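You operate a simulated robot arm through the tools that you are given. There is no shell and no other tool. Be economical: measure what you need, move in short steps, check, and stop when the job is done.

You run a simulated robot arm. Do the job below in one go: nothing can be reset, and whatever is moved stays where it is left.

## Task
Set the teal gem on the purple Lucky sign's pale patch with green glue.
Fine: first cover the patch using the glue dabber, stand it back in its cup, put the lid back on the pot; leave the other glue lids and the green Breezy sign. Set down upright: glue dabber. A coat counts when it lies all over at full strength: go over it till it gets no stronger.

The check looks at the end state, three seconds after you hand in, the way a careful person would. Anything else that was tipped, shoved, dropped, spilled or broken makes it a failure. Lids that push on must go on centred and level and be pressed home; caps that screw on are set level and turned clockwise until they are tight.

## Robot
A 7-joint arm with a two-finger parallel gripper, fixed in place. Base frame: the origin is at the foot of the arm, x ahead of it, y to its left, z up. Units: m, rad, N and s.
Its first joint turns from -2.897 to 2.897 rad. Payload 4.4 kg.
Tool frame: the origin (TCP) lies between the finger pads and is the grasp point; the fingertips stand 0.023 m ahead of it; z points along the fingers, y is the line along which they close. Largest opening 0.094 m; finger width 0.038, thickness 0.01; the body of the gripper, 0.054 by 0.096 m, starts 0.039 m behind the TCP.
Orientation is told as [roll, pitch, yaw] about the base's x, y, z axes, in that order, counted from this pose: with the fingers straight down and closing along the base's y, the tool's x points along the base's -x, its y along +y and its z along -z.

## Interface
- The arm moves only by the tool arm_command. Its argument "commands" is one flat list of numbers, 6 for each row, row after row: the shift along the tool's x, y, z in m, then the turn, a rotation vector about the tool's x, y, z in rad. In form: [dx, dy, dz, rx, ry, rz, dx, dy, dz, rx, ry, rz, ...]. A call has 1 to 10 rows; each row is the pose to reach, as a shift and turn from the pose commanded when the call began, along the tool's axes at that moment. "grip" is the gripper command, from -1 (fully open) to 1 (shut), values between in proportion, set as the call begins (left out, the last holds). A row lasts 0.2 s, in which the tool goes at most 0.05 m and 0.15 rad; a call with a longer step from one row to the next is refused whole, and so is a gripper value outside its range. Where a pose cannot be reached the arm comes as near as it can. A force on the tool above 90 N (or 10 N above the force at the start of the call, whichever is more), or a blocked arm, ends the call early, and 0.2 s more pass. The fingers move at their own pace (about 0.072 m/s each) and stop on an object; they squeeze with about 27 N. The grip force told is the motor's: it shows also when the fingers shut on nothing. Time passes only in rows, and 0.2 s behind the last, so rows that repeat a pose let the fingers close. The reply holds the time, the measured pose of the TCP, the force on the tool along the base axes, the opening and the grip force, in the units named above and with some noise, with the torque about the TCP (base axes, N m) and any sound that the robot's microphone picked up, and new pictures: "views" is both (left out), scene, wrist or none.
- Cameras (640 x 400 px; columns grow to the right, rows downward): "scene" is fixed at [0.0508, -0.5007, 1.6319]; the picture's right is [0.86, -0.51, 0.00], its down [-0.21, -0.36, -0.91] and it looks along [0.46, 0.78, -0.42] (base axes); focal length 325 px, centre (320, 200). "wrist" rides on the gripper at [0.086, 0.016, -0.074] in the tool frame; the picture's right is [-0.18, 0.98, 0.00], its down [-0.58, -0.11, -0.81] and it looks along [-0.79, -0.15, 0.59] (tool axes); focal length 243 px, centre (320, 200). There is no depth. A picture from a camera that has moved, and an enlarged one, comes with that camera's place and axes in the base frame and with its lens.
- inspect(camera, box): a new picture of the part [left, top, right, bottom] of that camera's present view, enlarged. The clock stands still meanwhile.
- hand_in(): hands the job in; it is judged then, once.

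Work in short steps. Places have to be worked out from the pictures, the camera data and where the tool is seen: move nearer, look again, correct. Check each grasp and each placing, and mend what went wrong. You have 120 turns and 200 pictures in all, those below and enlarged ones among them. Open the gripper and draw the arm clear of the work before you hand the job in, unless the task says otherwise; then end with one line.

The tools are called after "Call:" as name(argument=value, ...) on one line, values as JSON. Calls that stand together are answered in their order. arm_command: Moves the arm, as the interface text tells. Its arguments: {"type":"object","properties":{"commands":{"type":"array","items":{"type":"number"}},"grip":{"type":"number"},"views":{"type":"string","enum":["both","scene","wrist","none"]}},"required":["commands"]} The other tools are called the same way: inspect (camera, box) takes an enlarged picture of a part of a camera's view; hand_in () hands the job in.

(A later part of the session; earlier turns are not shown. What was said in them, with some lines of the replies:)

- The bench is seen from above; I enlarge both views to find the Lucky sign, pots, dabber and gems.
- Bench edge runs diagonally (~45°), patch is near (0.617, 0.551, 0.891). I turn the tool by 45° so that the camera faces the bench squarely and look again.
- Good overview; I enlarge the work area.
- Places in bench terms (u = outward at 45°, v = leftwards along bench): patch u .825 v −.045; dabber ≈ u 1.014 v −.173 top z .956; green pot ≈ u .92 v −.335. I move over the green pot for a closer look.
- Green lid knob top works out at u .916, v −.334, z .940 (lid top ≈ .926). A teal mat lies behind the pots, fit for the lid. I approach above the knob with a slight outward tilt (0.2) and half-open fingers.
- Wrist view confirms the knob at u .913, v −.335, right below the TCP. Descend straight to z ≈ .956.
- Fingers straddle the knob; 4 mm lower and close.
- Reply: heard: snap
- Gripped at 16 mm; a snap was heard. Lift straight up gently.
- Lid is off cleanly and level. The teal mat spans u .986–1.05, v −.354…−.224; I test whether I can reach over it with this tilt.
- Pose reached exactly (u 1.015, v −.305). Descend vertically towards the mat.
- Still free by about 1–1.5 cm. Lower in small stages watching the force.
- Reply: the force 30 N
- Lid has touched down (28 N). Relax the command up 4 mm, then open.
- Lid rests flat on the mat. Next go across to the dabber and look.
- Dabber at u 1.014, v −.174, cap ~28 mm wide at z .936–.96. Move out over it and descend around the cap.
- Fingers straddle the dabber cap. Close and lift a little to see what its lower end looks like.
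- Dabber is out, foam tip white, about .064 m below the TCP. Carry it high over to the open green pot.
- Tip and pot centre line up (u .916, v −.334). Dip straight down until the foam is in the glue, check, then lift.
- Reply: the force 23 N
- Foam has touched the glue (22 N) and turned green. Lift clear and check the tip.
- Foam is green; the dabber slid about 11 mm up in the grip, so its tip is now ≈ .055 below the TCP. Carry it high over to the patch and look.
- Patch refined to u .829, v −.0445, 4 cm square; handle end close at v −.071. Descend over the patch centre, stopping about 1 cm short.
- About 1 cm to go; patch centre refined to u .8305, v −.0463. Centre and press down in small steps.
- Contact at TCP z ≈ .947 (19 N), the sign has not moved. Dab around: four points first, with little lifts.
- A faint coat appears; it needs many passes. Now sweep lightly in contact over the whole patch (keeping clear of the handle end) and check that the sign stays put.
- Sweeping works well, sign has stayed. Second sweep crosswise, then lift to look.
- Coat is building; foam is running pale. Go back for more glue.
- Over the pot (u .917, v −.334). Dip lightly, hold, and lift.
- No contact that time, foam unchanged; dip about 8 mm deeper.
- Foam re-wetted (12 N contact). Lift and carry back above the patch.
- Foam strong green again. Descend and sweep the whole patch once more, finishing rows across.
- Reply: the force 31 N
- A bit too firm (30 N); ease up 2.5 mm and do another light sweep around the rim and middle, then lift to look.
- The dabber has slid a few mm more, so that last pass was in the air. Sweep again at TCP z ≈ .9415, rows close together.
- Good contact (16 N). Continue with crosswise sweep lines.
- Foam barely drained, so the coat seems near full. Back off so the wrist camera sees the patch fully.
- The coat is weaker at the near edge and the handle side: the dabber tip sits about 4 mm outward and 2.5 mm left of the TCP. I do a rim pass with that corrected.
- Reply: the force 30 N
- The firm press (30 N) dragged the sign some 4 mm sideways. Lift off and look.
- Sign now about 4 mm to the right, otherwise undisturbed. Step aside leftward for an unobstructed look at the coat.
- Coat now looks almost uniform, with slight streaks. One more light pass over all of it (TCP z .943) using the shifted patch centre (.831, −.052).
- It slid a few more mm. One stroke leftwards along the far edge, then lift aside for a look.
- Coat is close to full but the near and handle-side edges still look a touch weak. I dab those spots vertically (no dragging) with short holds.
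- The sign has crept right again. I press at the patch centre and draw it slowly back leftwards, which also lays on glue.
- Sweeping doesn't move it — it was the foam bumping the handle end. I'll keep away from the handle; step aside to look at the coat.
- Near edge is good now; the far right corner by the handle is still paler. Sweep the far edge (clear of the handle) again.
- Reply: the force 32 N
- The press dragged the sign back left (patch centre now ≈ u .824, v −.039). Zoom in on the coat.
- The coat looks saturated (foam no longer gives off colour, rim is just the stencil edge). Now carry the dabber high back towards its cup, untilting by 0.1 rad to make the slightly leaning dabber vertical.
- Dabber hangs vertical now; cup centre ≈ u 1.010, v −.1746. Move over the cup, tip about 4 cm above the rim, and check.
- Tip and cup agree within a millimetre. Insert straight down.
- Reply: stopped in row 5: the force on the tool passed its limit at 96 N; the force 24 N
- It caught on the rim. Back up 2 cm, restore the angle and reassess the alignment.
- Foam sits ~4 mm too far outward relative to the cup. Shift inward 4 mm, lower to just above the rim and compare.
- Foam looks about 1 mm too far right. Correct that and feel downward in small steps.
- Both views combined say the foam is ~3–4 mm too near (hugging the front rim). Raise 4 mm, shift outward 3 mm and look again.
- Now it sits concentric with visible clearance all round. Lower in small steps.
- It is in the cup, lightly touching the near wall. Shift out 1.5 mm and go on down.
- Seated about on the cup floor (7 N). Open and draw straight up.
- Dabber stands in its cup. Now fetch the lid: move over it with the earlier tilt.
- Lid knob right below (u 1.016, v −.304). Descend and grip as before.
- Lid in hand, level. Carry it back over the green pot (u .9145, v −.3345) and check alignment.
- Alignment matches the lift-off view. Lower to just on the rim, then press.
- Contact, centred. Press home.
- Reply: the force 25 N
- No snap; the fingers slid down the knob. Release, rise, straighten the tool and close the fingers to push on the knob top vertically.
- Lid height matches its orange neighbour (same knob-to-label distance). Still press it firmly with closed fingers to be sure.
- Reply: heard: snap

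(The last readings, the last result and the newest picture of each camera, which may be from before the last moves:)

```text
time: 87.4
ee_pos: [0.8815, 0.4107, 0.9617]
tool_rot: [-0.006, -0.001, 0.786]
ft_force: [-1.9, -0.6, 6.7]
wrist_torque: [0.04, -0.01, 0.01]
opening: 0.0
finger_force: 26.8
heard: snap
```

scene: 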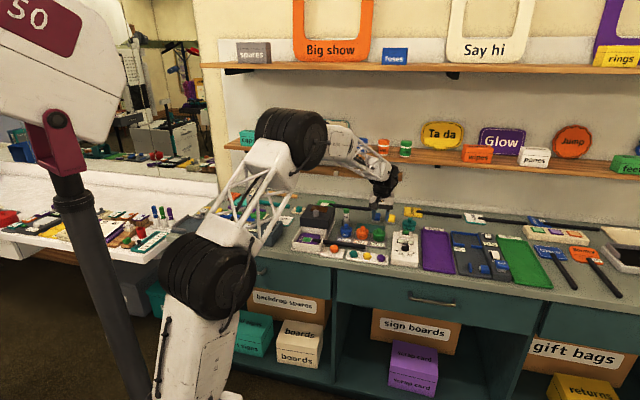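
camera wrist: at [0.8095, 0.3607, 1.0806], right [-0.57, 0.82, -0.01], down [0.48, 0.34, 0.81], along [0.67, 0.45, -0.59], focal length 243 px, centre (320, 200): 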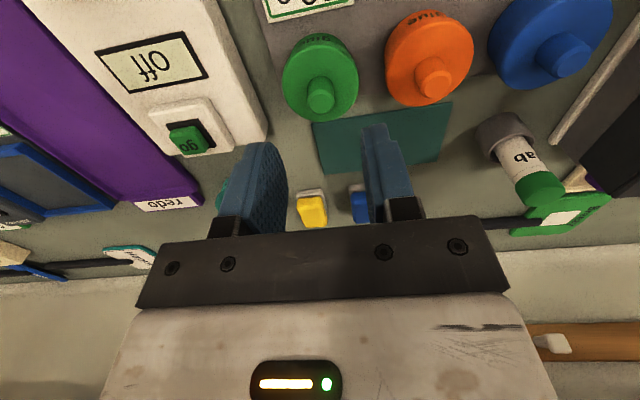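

A snap: lid went home. One further push to confirm it is seated.

Call:
arm_command(commands=[0, 0, 0.003, 0, 0, 0, 0, 0, 0.004, 0, 0, 0], views="none")

Call:
arm_command(commands=[0, 0, -0.02, 0, 0, 0, 0, 0, -0.06, 0, 0, 0, 0, 0, -0.09, 0, 0, 0], views="none")

Call:
inspect(camera="scene", box=[335, 205, 400, 250])

```text
time: 88.0
ee_pos: [0.8821, 0.412, 0.962]
tool_rot: [-0.01, -0.005, 0.785]
ft_force: [-9.8, -11.4, 44.9]
wrist_torque: [-0.21, 0.19, 0.01]
opening: 0.0002
finger_force: 26.8
```

```text
time: 88.8
ee_pos: [0.8804, 0.4126, 1.0476]
tool_rot: [-0.005, 0.003, 0.785]
ft_force: [-0.6, 0.5, 0.5]
wrist_torque: [0.0, 0.04, 0.0]
opening: 0.0002
finger_force: 26.9
```

```text
8.89 times, centred on (368, 228) of scene
camera zoom: at [0.0508, -0.5007, 1.6319], right [0.86, -0.51, 0.0], down [-0.21, -0.36, -0.91], along [0.46, 0.78, -0.42], focal length 2889 px, centre (-102, -44)
```

zoom: 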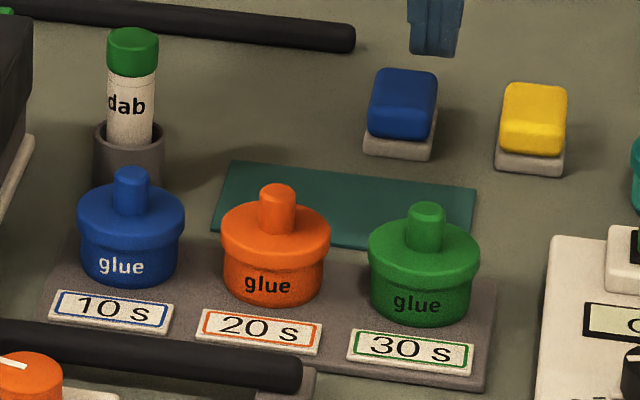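

Lid seated like its neighbours, dabber upright. Now to the teal gem, ≈ u .768, v −.249; go over for a closer look, opening the fingers.

Call:
arm_command(commands=[0.04, 0.017, 0, 0, 0, 0, 0.08, 0.034, 0, 0, 0, 0, 0.12, 0.051, 0, 0, 0, 0, 0.16, 0.068, 0, 0, 0, 0, 0.19, 0.08, 0, 0, 0, 0, 0.19, 0.08, 0, 0, 0, 0], grip=-0.2)

Call:
inspect(camera="wrist", box=[200, 0, 440, 150])

Call:
inspect(camera="scene", box=[320, 232, 390, 275])

```text
time: 90.2
ee_pos: [0.691, 0.3327, 1.0469]
tool_rot: [-0.007, 0.0, 0.785]
ft_force: [0.7, -0.3, 0.3]
wrist_torque: [0.03, 0.02, 0.0]
opening: 0.0565
finger_force: 0.1
camera wrist: at [0.618, 0.2839, 1.1209], right [-0.57, 0.82, -0.01], down [0.48, 0.34, 0.81], along [0.67, 0.45, -0.59], focal length 243 px, centre (320, 200)
```

scene: 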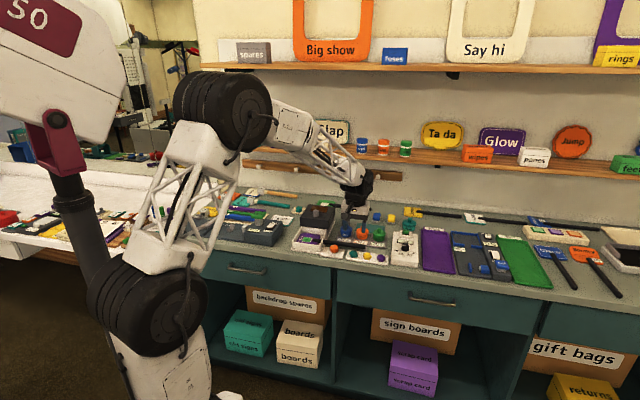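
wrist: 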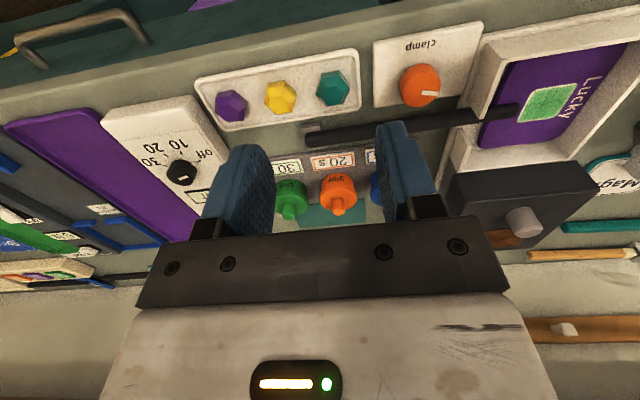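

```text
2.67 times, centred on (320, 75) of wrist
camera zoom: at [0.618, 0.2839, 1.1209], right [-0.57, 0.82, -0.01], down [0.48, 0.34, 0.81], along [0.67, 0.45, -0.59], focal length 647 px, centre (320, 533)
```

zoom: 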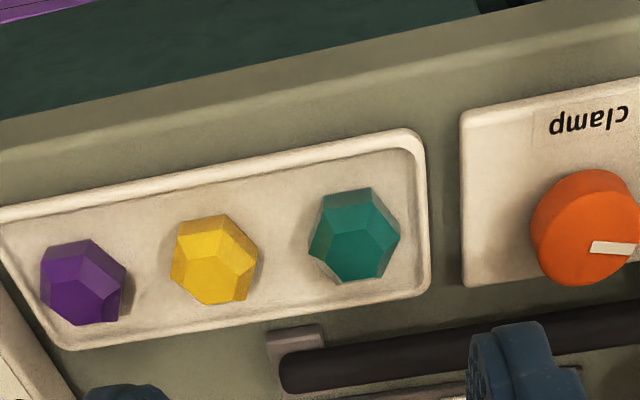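

```text
9.14 times, centred on (355, 254) of scene
camera zoom: at [0.0508, -0.5007, 1.6319], right [0.86, -0.51, 0.0], down [-0.21, -0.36, -0.91], along [0.46, 0.78, -0.42], focal length 2972 px, centre (0, -289)
```

zoom: 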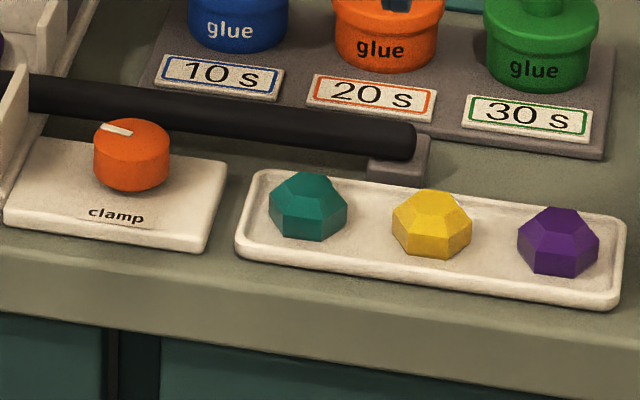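

The gem is a hexagon with flats facing u, centre ≈ u .769, v −.249, 30 mm across flats. To keep the fingers off the handle at the patch, I turn the tool 90° so it closes along u, and move above the gem.

Call:
arm_command(commands=[-0.005, 0, 0, 0, 0, 0.15, -0.01, 0, 0, 0, 0, 0.3, -0.015, 0, 0, 0, 0, 0.45, -0.02, 0, 0, 0, 0, 0.6, -0.025, 0, 0, 0, 0, 0.75, -0.03, 0.001, 0, 0, 0, 0.9, -0.035, 0.002, 0, 0, 0, 1.05, -0.04, 0.003, 0, 0, 0, 1.2, -0.045, 0.004, 0.01, 0, 0, 1.35, -0.045, 0.0045, 0.02, 0, 0, 1.5], grip=-0.1, views="none")

Call:
arm_command(commands=[0, 0, 0, 0, 0, 0.071, 0, 0, 0, 0, 0, 0.071])

```text
time: 92.4
ee_pos: [0.7193, 0.369, 1.027]
tool_rot: [0.001, -0.007, -0.715]
ft_force: [1.6, 0.2, -0.9]
wrist_torque: [-0.03, -0.04, -0.03]
opening: 0.0521
finger_force: 0.1
```

```text
time: 93.0
ee_pos: [0.7196, 0.3679, 1.0255]
tool_rot: [0.0, -0.007, -0.785]
ft_force: [-0.1, -0.3, 0.7]
wrist_torque: [0.02, -0.04, 0.01]
opening: 0.0515
finger_force: 0.1
camera wrist: at [0.6691, 0.4417, 1.1], right [0.83, 0.56, 0.0], down [0.33, -0.48, 0.81], along [0.46, -0.67, -0.59], focal length 243 px, centre (320, 200)
```

scene: 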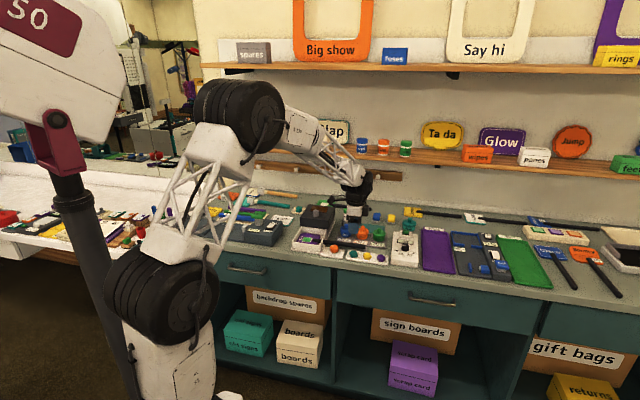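
wrist: 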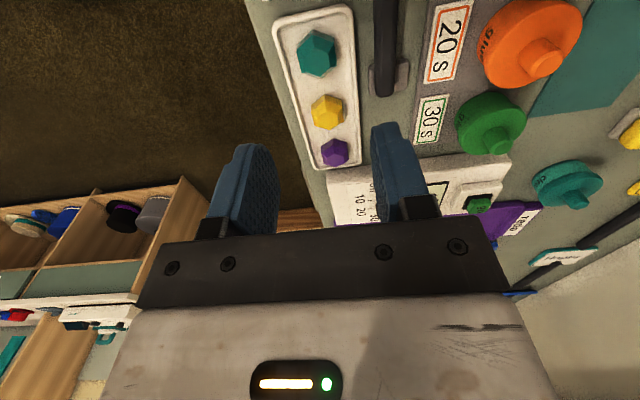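

Call:
inspect(camera="wrist", box=[270, 10, 370, 110])

```text
4.00 times, centred on (320, 60) of wrist
camera zoom: at [0.6691, 0.4417, 1.1], right [0.83, 0.56, 0.0], down [0.33, -0.48, 0.81], along [0.46, -0.67, -0.59], focal length 970 px, centre (320, 760)
```

zoom: 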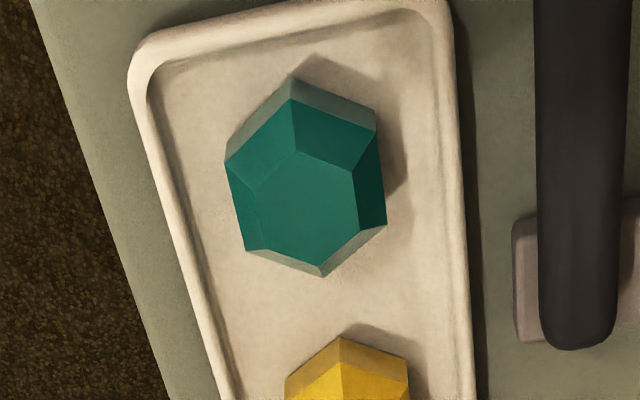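

Gem centre ≈ u .767, v −.251. Narrow the opening to 4 cm and descend towards its girdle in stages.

Call:
arm_command(commands=[-0.0023, -0.002, 0.04, 0, 0, 0, -0.0023, -0.002, 0.08, 0, 0, 0, -0.0023, -0.002, 0.105, 0, 0, 0, -0.0023, -0.002, 0.113, 0, 0, 0, -0.0023, -0.002, 0.113, 0, 0, 0], grip=0.15, views="none")

Call:
inspect(camera="wrist", box=[220, 80, 420, 240])

Call:
inspect(camera="scene", box=[335, 232, 385, 270])

```text
time: 94.2
ee_pos: [0.7196, 0.3661, 0.9145]
tool_rot: [0.0, -0.007, -0.785]
ft_force: [-0.5, -0.6, 0.3]
wrist_torque: [0.0, -0.06, -0.02]
opening: 0.0399
finger_force: 0.0
```

```text
2.50 times, centred on (320, 160) of wrist
camera zoom: at [0.6683, 0.4386, 0.9875], right [0.82, 0.57, 0.0], down [0.33, -0.48, 0.81], along [0.46, -0.67, -0.59], focal length 606 px, centre (320, 300)
```

zoom: 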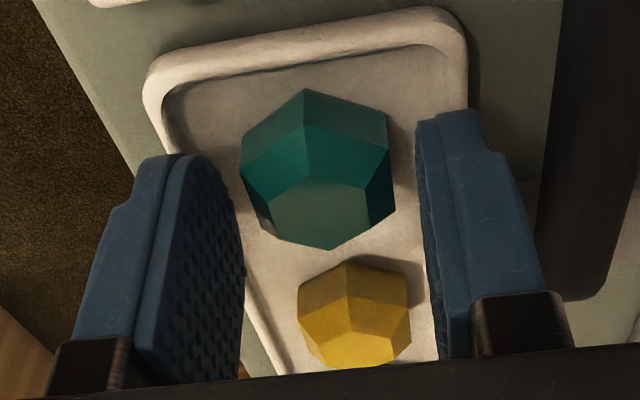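

```text
10.53 times, centred on (360, 251) of scene
camera zoom: at [0.0508, -0.5007, 1.6319], right [0.86, -0.51, 0.0], down [-0.21, -0.36, -0.91], along [0.46, 0.78, -0.42], focal length 3422 px, centre (-101, -337)
```

zoom: 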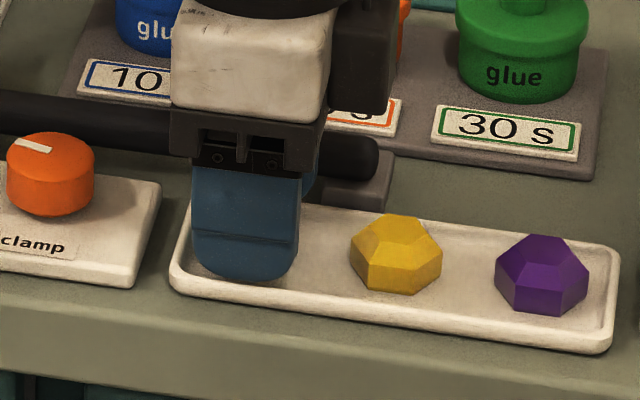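

Gem is centred between the fingers. Lower 8 mm more and check for contact.

Call:
arm_command(commands=[0, -0.001, 0.004, 0, 0, 0, 0, -0.001, 0.008, 0, 0, 0, 0, -0.001, 0.008, 0, 0, 0], views="none")

Call:
inspect(camera="scene", box=[335, 232, 385, 270])

```text
time: 95.0
ee_pos: [0.7202, 0.3667, 0.9126]
tool_rot: [0.01, -0.01, -0.785]
ft_force: [-6.1, -1.2, 10.0]
wrist_torque: [-0.08, 0.47, -0.04]
opening: 0.0421
finger_force: 2.2
stopped in row 3: the force on the tool passed its limit at 95 N (the readings are from after the stop); the commanded pose is now the measured one
```

```text
10.53 times, centred on (360, 251) of scene
camera zoom: at [0.0508, -0.5007, 1.6319], right [0.86, -0.51, 0.0], down [-0.21, -0.36, -0.91], along [0.46, 0.78, -0.42], focal length 3422 px, centre (-101, -337)
```

zoom: 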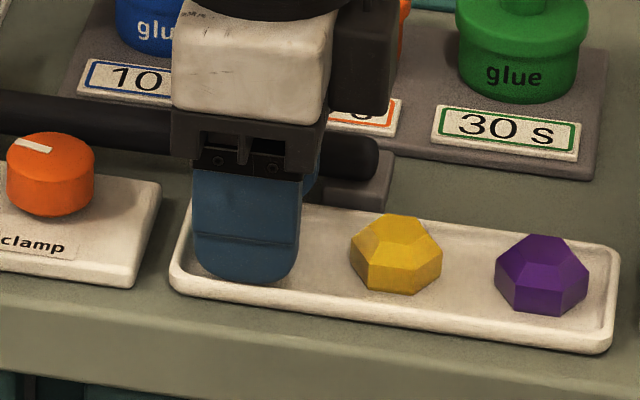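

The fingertips met the tray lip (z ≈ .889). Raise 2 mm, narrow to ~32 mm so they fit inside the lip, then look.

Call:
arm_command(commands=[0, 0, -0.003, 0, 0, 0, 0, 0, -0.003, 0, 0, 0], views="none")

Call:
arm_command(commands=[0, 0, 0, 0, 0, 0, 0, 0, 0, 0, 0, 0], grip=0.31, views="none")

Call:
inspect(camera="wrist", box=[220, 80, 420, 240])

```text
time: 95.6
ee_pos: [0.7199, 0.3663, 0.9139]
tool_rot: [0.009, -0.01, -0.785]
ft_force: [-1.0, -1.0, 0.6]
wrist_torque: [-0.03, -0.01, 0.0]
opening: 0.0399
finger_force: 0.0
```

```text
time: 96.2
ee_pos: [0.7206, 0.3673, 0.9149]
tool_rot: [0.009, -0.008, -0.784]
ft_force: [0.0, 0.2, -0.3]
wrist_torque: [-0.01, 0.02, 0.02]
opening: 0.0333
finger_force: 7.6
```

```text
2.50 times, centred on (320, 160) of wrist
camera zoom: at [0.6688, 0.4393, 0.9881], right [0.82, 0.57, 0.01], down [0.32, -0.49, 0.81], along [0.46, -0.67, -0.59], focal length 606 px, centre (320, 300)
```

zoom: 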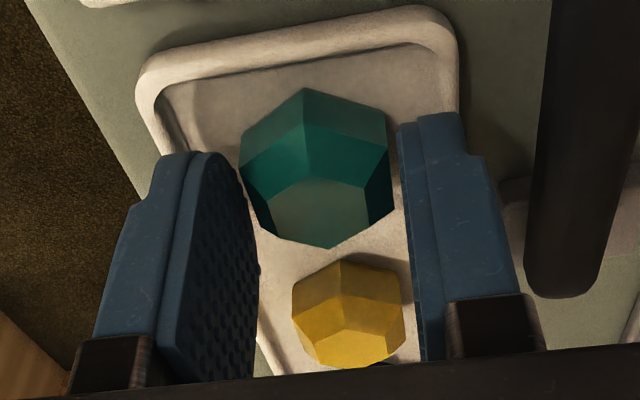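

Fingers already touch the gem at 33 mm. Close fully and test-lift.

Call:
arm_command(commands=[0, 0, 0, 0, 0, 0, 0, 0, 0, 0, 0, 0], grip=1, views="none")

Call:
inspect(camera="wrist", box=[220, 80, 420, 240])

```text
time: 96.8
ee_pos: [0.7195, 0.3672, 0.9144]
tool_rot: [0.01, -0.009, -0.784]
ft_force: [-0.2, -0.2, -0.1]
wrist_torque: [-0.02, 0.02, 0.01]
opening: 0.0311
finger_force: 26.3
```

```text
2.50 times, centred on (320, 160) of wrist
camera zoom: at [0.6688, 0.4393, 0.9881], right [0.82, 0.57, 0.01], down [0.33, -0.49, 0.81], along [0.46, -0.67, -0.59], focal length 606 px, centre (320, 300)
```

zoom: 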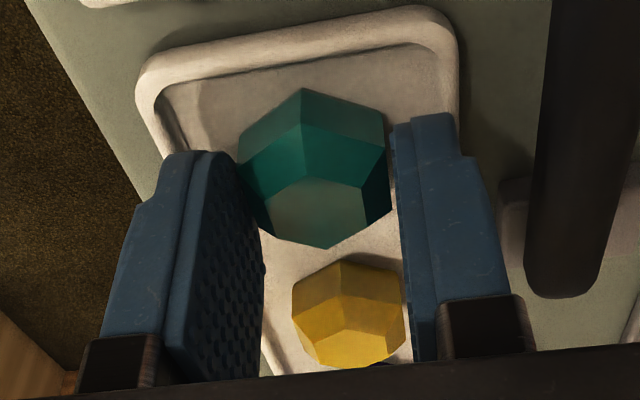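

Gripped at 31 mm. Lift and check.

Call:
arm_command(commands=[0, 0, -0.005, 0, 0, 0, 0, 0, -0.02, 0, 0, 0, 0, 0, -0.06, 0, 0, 0, 0, 0, -0.09, 0, 0, 0])

Call:
inspect(camera="wrist", box=[220, 80, 420, 240])

Call:
inspect(camera="scene", box=[325, 215, 385, 270])

```text
time: 97.8
ee_pos: [0.72, 0.3671, 1.0039]
tool_rot: [0.007, -0.009, -0.784]
ft_force: [0.3, 0.5, -1.0]
wrist_torque: [0.01, 0.03, -0.02]
opening: 0.0309
finger_force: 27.2
camera wrist: at [0.6675, 0.4389, 1.0776], right [0.82, 0.57, 0.01], down [0.33, -0.49, 0.81], along [0.46, -0.67, -0.59], focal length 243 px, centre (320, 200)
```

scene: 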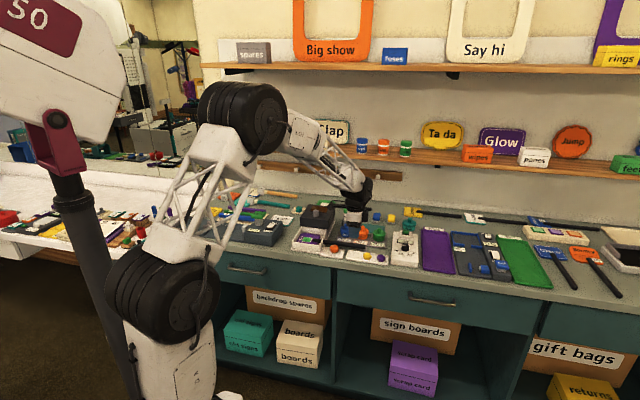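
wrist: 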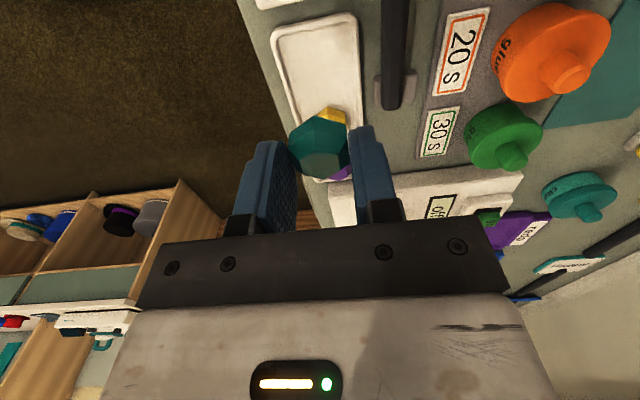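

```text
2.50 times, centred on (320, 160) of wrist
camera zoom: at [0.6675, 0.4389, 1.0776], right [0.82, 0.57, 0.01], down [0.33, -0.49, 0.81], along [0.46, -0.67, -0.59], focal length 606 px, centre (320, 300)
```

zoom: 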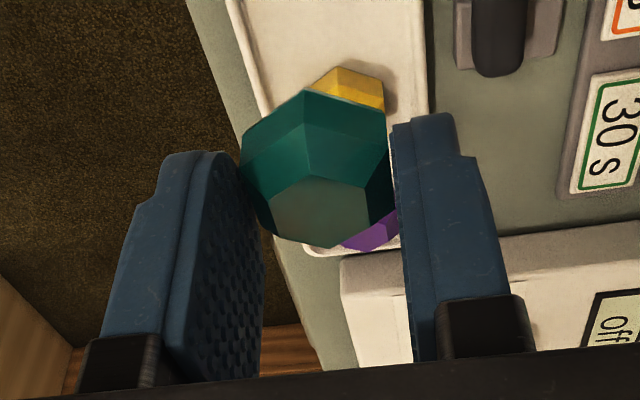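

```text
7.27 times, centred on (355, 242) of scene
camera zoom: at [0.0508, -0.5007, 1.6319], right [0.86, -0.51, 0.0], down [-0.21, -0.36, -0.91], along [0.46, 0.78, -0.42], focal length 2364 px, centre (66, -109)
```

zoom: 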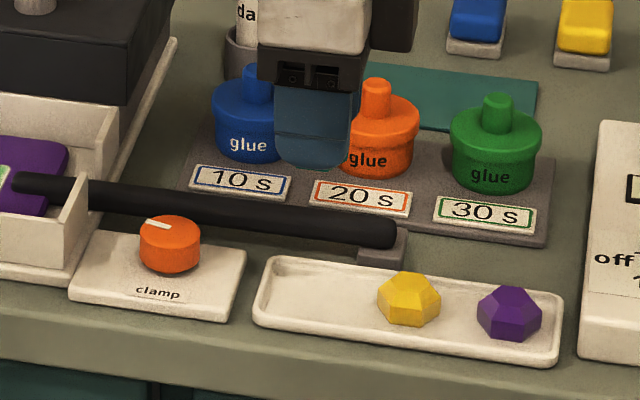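

Gem held nicely. Carry it over to the patch and measure where it goes.

Call:
arm_command(commands=[0.042, 0.011, 0, 0, 0, 0, 0.084, 0.022, 0, 0, 0, 0, 0.126, 0.033, 0, 0, 0, 0, 0.168, 0.044, 0, 0, 0, 0, 0.211, 0.055, 0, 0, 0, 0, 0.211, 0.055, 0, 0, 0, 0], views="none")

Call:
inspect(camera="wrist", box=[220, 0, 420, 160])

Call:
inspect(camera="scene", box=[290, 205, 350, 255])

```text
time: 99.2
ee_pos: [0.607, 0.5535, 1.0018]
tool_rot: [0.007, -0.009, -0.786]
ft_force: [-0.3, 0.0, -0.3]
wrist_torque: [0.01, 0.01, -0.01]
opening: 0.031
finger_force: 27.1
```

```text
2.50 times, centred on (320, 80) of wrist
camera zoom: at [0.5563, 0.627, 1.0757], right [0.82, 0.57, 0.01], down [0.32, -0.49, 0.81], along [0.46, -0.67, -0.59], focal length 606 px, centre (320, 500)
```

zoom: 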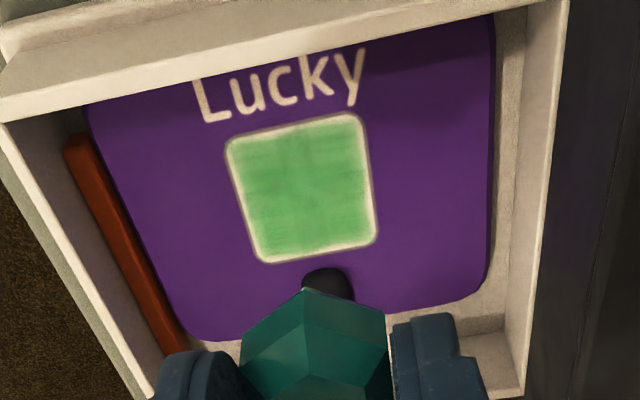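

```text
8.00 times, centred on (320, 230) of scene
camera zoom: at [0.0508, -0.5007, 1.6319], right [0.86, -0.51, 0.0], down [-0.21, -0.36, -0.91], along [0.46, 0.78, -0.42], focal length 2600 px, centre (320, -40)
```

zoom: 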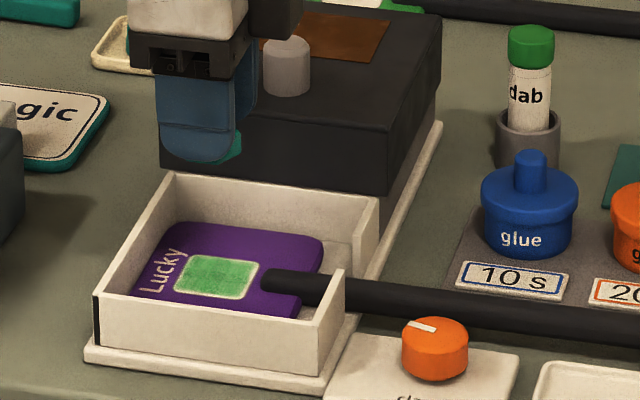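

Coat is uniform. Patch centre triangulates to u .816, v −.040, z .896. Shift there and descend to ~1.5 cm above, then recheck.

Call:
arm_command(commands=[-0.0012, -0.0046, 0.02, 0, 0, 0, -0.0012, -0.0046, 0.04, 0, 0, 0, -0.0012, -0.0046, 0.055, 0, 0, 0, -0.0012, -0.0046, 0.055, 0, 0, 0], views="none")

Call:
inspect(camera="wrist", box=[220, 40, 420, 200])

Call:
inspect(camera="scene", box=[295, 215, 335, 250])

```text
time: 100.2
ee_pos: [0.607, 0.5505, 0.9473]
tool_rot: [0.01, -0.009, -0.785]
ft_force: [-0.1, -0.5, -0.4]
wrist_torque: [-0.03, 0.0, 0.01]
opening: 0.0309
finger_force: 27.0
```

```text
2.50 times, centred on (320, 120) of wrist
camera zoom: at [0.5563, 0.6234, 1.0212], right [0.82, 0.57, 0.01], down [0.33, -0.49, 0.81], along [0.46, -0.67, -0.59], focal length 606 px, centre (320, 400)
```

zoom: 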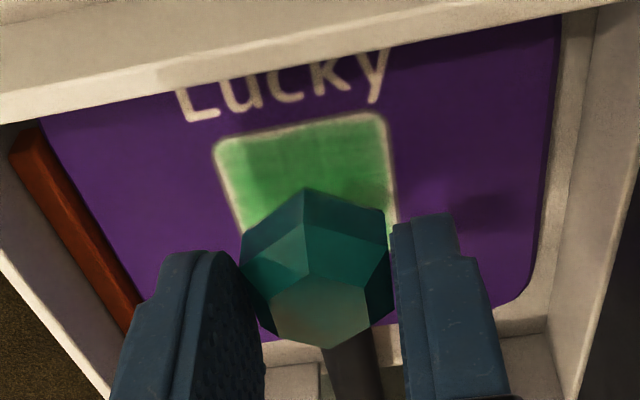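

```text
11.43 times, centred on (315, 232) of scene
camera zoom: at [0.0508, -0.5007, 1.6319], right [0.86, -0.51, 0.0], down [-0.21, -0.36, -0.91], along [0.46, 0.78, -0.42], focal length 3715 px, centre (377, -171)
```

zoom: 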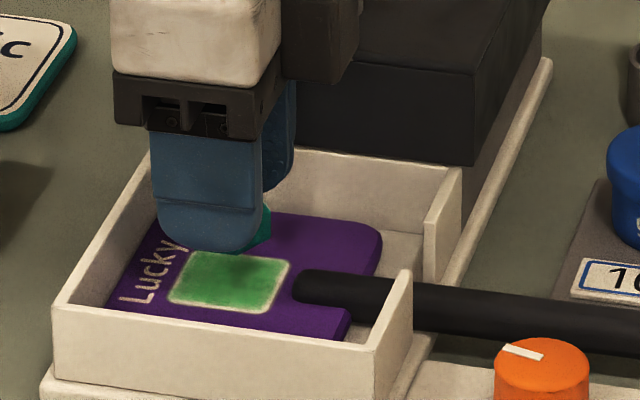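

Patch centre now reads u .8163, v −.042; gem is on the TCP axis. Small correction and lower until it touches.

Call:
arm_command(commands=[-0.002, -0.0013, 0.01, 0, 0, 0, -0.002, -0.0013, 0.0155, 0, 0, 0, -0.002, -0.0013, 0.018, 0, 0, 0], views="none")

Call:
inspect(camera="wrist", box=[220, 40, 420, 200])

```text
time: 101.0
ee_pos: [0.6082, 0.5491, 0.9303]
tool_rot: [0.009, -0.008, -0.785]
ft_force: [-0.4, -0.6, 0.3]
wrist_torque: [0.01, 0.01, 0.0]
opening: 0.0311
finger_force: 27.3
```

```text
2.50 times, centred on (320, 120) of wrist
camera zoom: at [0.5573, 0.6212, 1.0033], right [0.82, 0.57, 0.01], down [0.33, -0.49, 0.81], along [0.46, -0.67, -0.59], focal length 606 px, centre (320, 400)
```

zoom: 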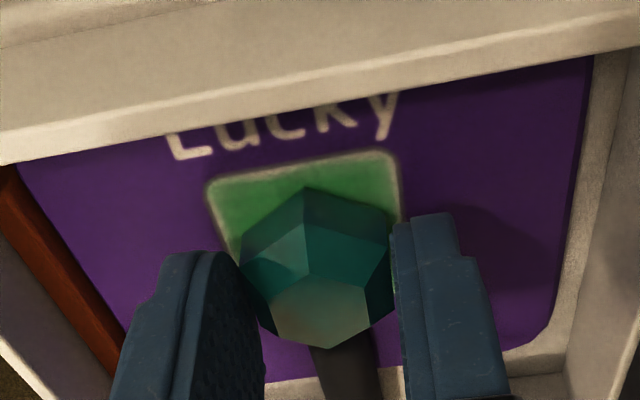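

Still a few mm above. Continue down in small steps.

Call:
arm_command(commands=[0, 0, 0.002, 0, 0, 0, 0, 0, 0.004, 0, 0, 0, 0, 0, 0.005, 0, 0, 0], views="none")

Call:
inspect(camera="wrist", box=[220, 40, 420, 200])

Call:
inspect(camera="scene", box=[295, 215, 335, 250])

```text
time: 101.8
ee_pos: [0.6084, 0.5478, 0.927]
tool_rot: [0.009, -0.008, -0.785]
ft_force: [0.0, 0.0, 20.6]
wrist_torque: [-0.07, 0.07, 0.01]
opening: 0.0311
finger_force: 27.1
```

```text
2.50 times, centred on (320, 120) of wrist
camera zoom: at [0.5575, 0.6216, 1.0002], right [0.82, 0.57, 0.01], down [0.32, -0.49, 0.81], along [0.46, -0.66, -0.59], focal length 606 px, centre (320, 400)
```

zoom: 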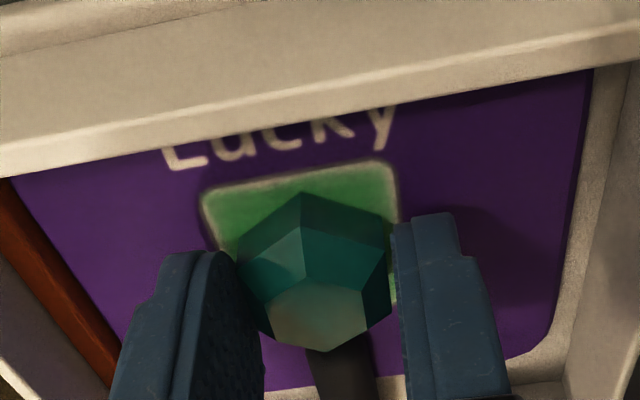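

```text
11.43 times, centred on (315, 232) of scene
camera zoom: at [0.0508, -0.5007, 1.6319], right [0.86, -0.51, 0.0], down [-0.21, -0.36, -0.91], along [0.46, 0.78, -0.42], focal length 3715 px, centre (377, -171)
```

zoom: 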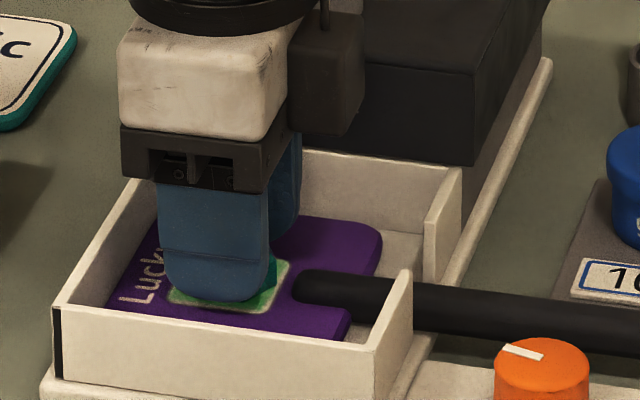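

Gem touches with 21 N, centred within 1–2 mm. Hold briefly, ease, then open and rise.

Call:
arm_command(commands=[0, 0, 0, 0, 0, 0, 0, 0, 0, 0, 0, 0, 0, 0, 0, 0, 0, 0, 0, 0, -0.0015, 0, 0, 0], views="none")

Call:
arm_command(commands=[0, 0, 0, 0, 0, 0, 0, 0, 0, 0, 0, 0, 0, 0, 0, 0, 0, 0], grip=0.05, views="none")

Call:
arm_command(commands=[0, 0, -0.02, 0, 0, 0, 0, 0, -0.06, 0, 0, 0, 0, 0, -0.1, 0, 0, 0, 0, 0, -0.1, 0, 0, 0], views="none")

Call:
inspect(camera="wrist", box=[220, 0, 420, 160])

Call:
inspect(camera="scene", box=[295, 215, 335, 250])

```text
time: 102.8
ee_pos: [0.608, 0.5487, 0.9274]
tool_rot: [0.006, -0.008, -0.785]
ft_force: [0.7, 0.0, 7.0]
wrist_torque: [-0.02, -0.08, 0.01]
opening: 0.0309
finger_force: 27.3
```

```text
time: 103.6
ee_pos: [0.6091, 0.5495, 0.9274]
tool_rot: [0.009, -0.008, -0.784]
ft_force: [0.2, 0.7, -0.4]
wrist_torque: [0.02, 0.0, 0.01]
opening: 0.0449
finger_force: 0.0
```

```text
time: 104.6
ee_pos: [0.6072, 0.5473, 1.0265]
tool_rot: [0.008, -0.009, -0.785]
ft_force: [0.5, -0.7, -0.2]
wrist_torque: [0.02, -0.01, 0.0]
opening: 0.0446
finger_force: 0.1
```

```text
2.50 times, centred on (320, 80) of wrist
camera zoom: at [0.5563, 0.62, 1.1], right [0.82, 0.57, 0.01], down [0.33, -0.49, 0.81], along [0.46, -0.67, -0.59], focal length 606 px, centre (320, 500)
```

zoom: 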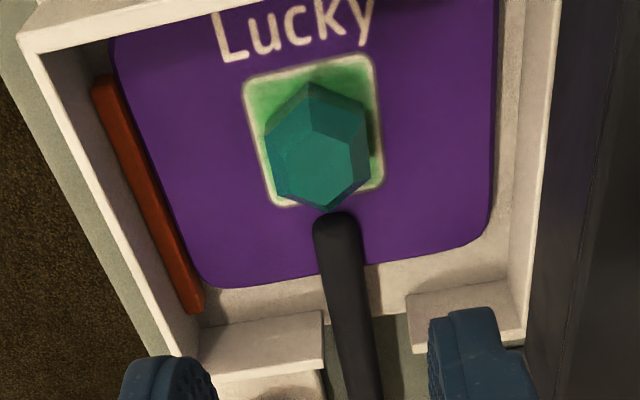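

```text
11.43 times, centred on (315, 232) of scene
camera zoom: at [0.0508, -0.5007, 1.6319], right [0.86, -0.51, 0.0], down [-0.21, -0.36, -0.91], along [0.46, 0.78, -0.42], focal length 3715 px, centre (377, -171)
```

zoom: 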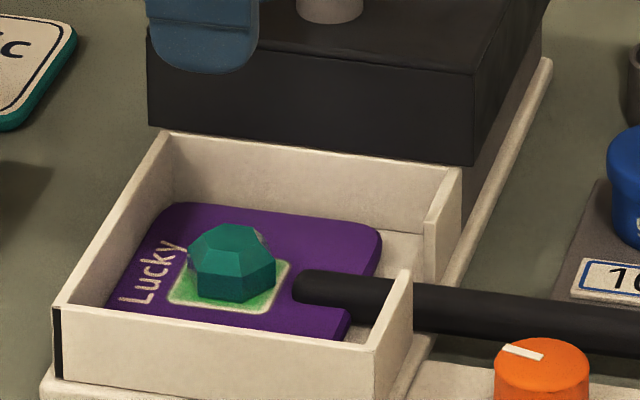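

Gem sits upright, centred on the glued patch. Draw the arm back clear and take a last look at everything.

Call:
arm_command(commands=[0, -0.03, -0.04, 0, 0, 0, 0, -0.06, -0.08, 0, 0, 0, 0, -0.09, -0.12, 0, 0, 0, 0, -0.12, -0.16, 0, 0, 0, 0, -0.15, -0.19, 0, 0, 0, 0, -0.15, -0.19, 0, 0, 0], grip=-1, views="scene")

Call:
inspect(camera="scene", box=[285, 190, 405, 275])

Call:
inspect(camera="scene", box=[295, 220, 330, 250])

```text
time: 106.0
ee_pos: [0.4983, 0.4425, 1.2151]
tool_rot: [0.009, -0.008, -0.787]
ft_force: [0.4, 0.0, 0.1]
wrist_torque: [-0.01, -0.03, -0.04]
opening: 0.094
finger_force: 0.1
```

scene: 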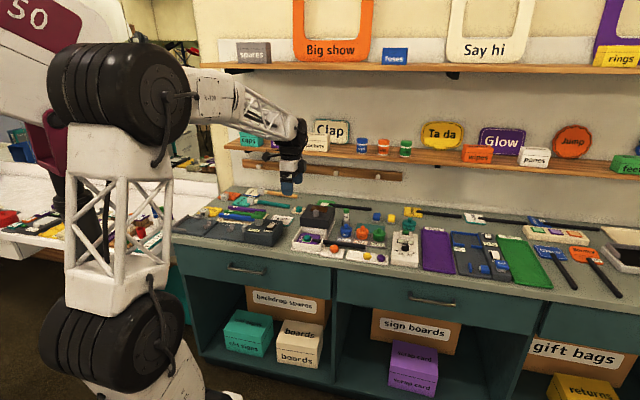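

```text
4.71 times, centred on (345, 232) of scene
camera zoom: at [0.0508, -0.5007, 1.6319], right [0.86, -0.51, 0.0], down [-0.21, -0.36, -0.91], along [0.46, 0.78, -0.42], focal length 1530 px, centre (202, 47)
```

zoom: 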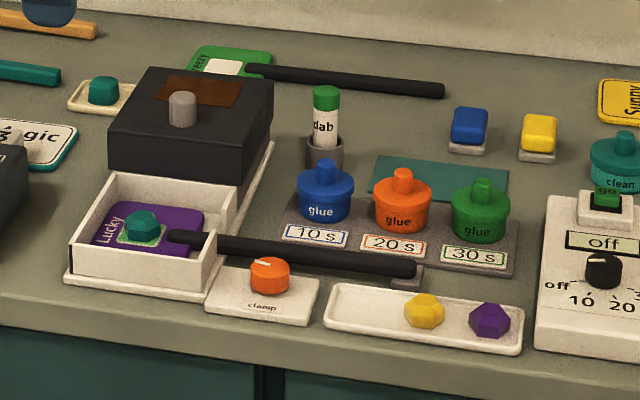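

```text
13.33 times, centred on (312, 235) of scene
camera zoom: at [0.0508, -0.5007, 1.6319], right [0.86, -0.51, 0.0], down [-0.21, -0.36, -0.91], along [0.46, 0.78, -0.42], focal length 4334 px, centre (420, -267)
```

zoom: 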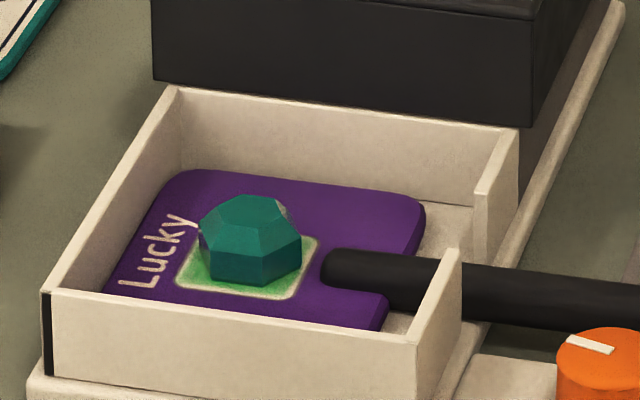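

Gem is seated on the coated patch, the dabber is in its cup and the green lid is on. The other pots, gems and the Breezy sign look untouched, and the arm is clear.

Call:
hand_in()

```text
The job is handed in.
```

I covered the Lucky sign's pale patch with green glue and set the teal gem on it. The dabber is back upright in its cup and the green lid is pressed home with a snap. The sign slid a few millimetres in its tray during dabbing, and I did not use the lamp, clamp or timer because the task didn't ask for curing.
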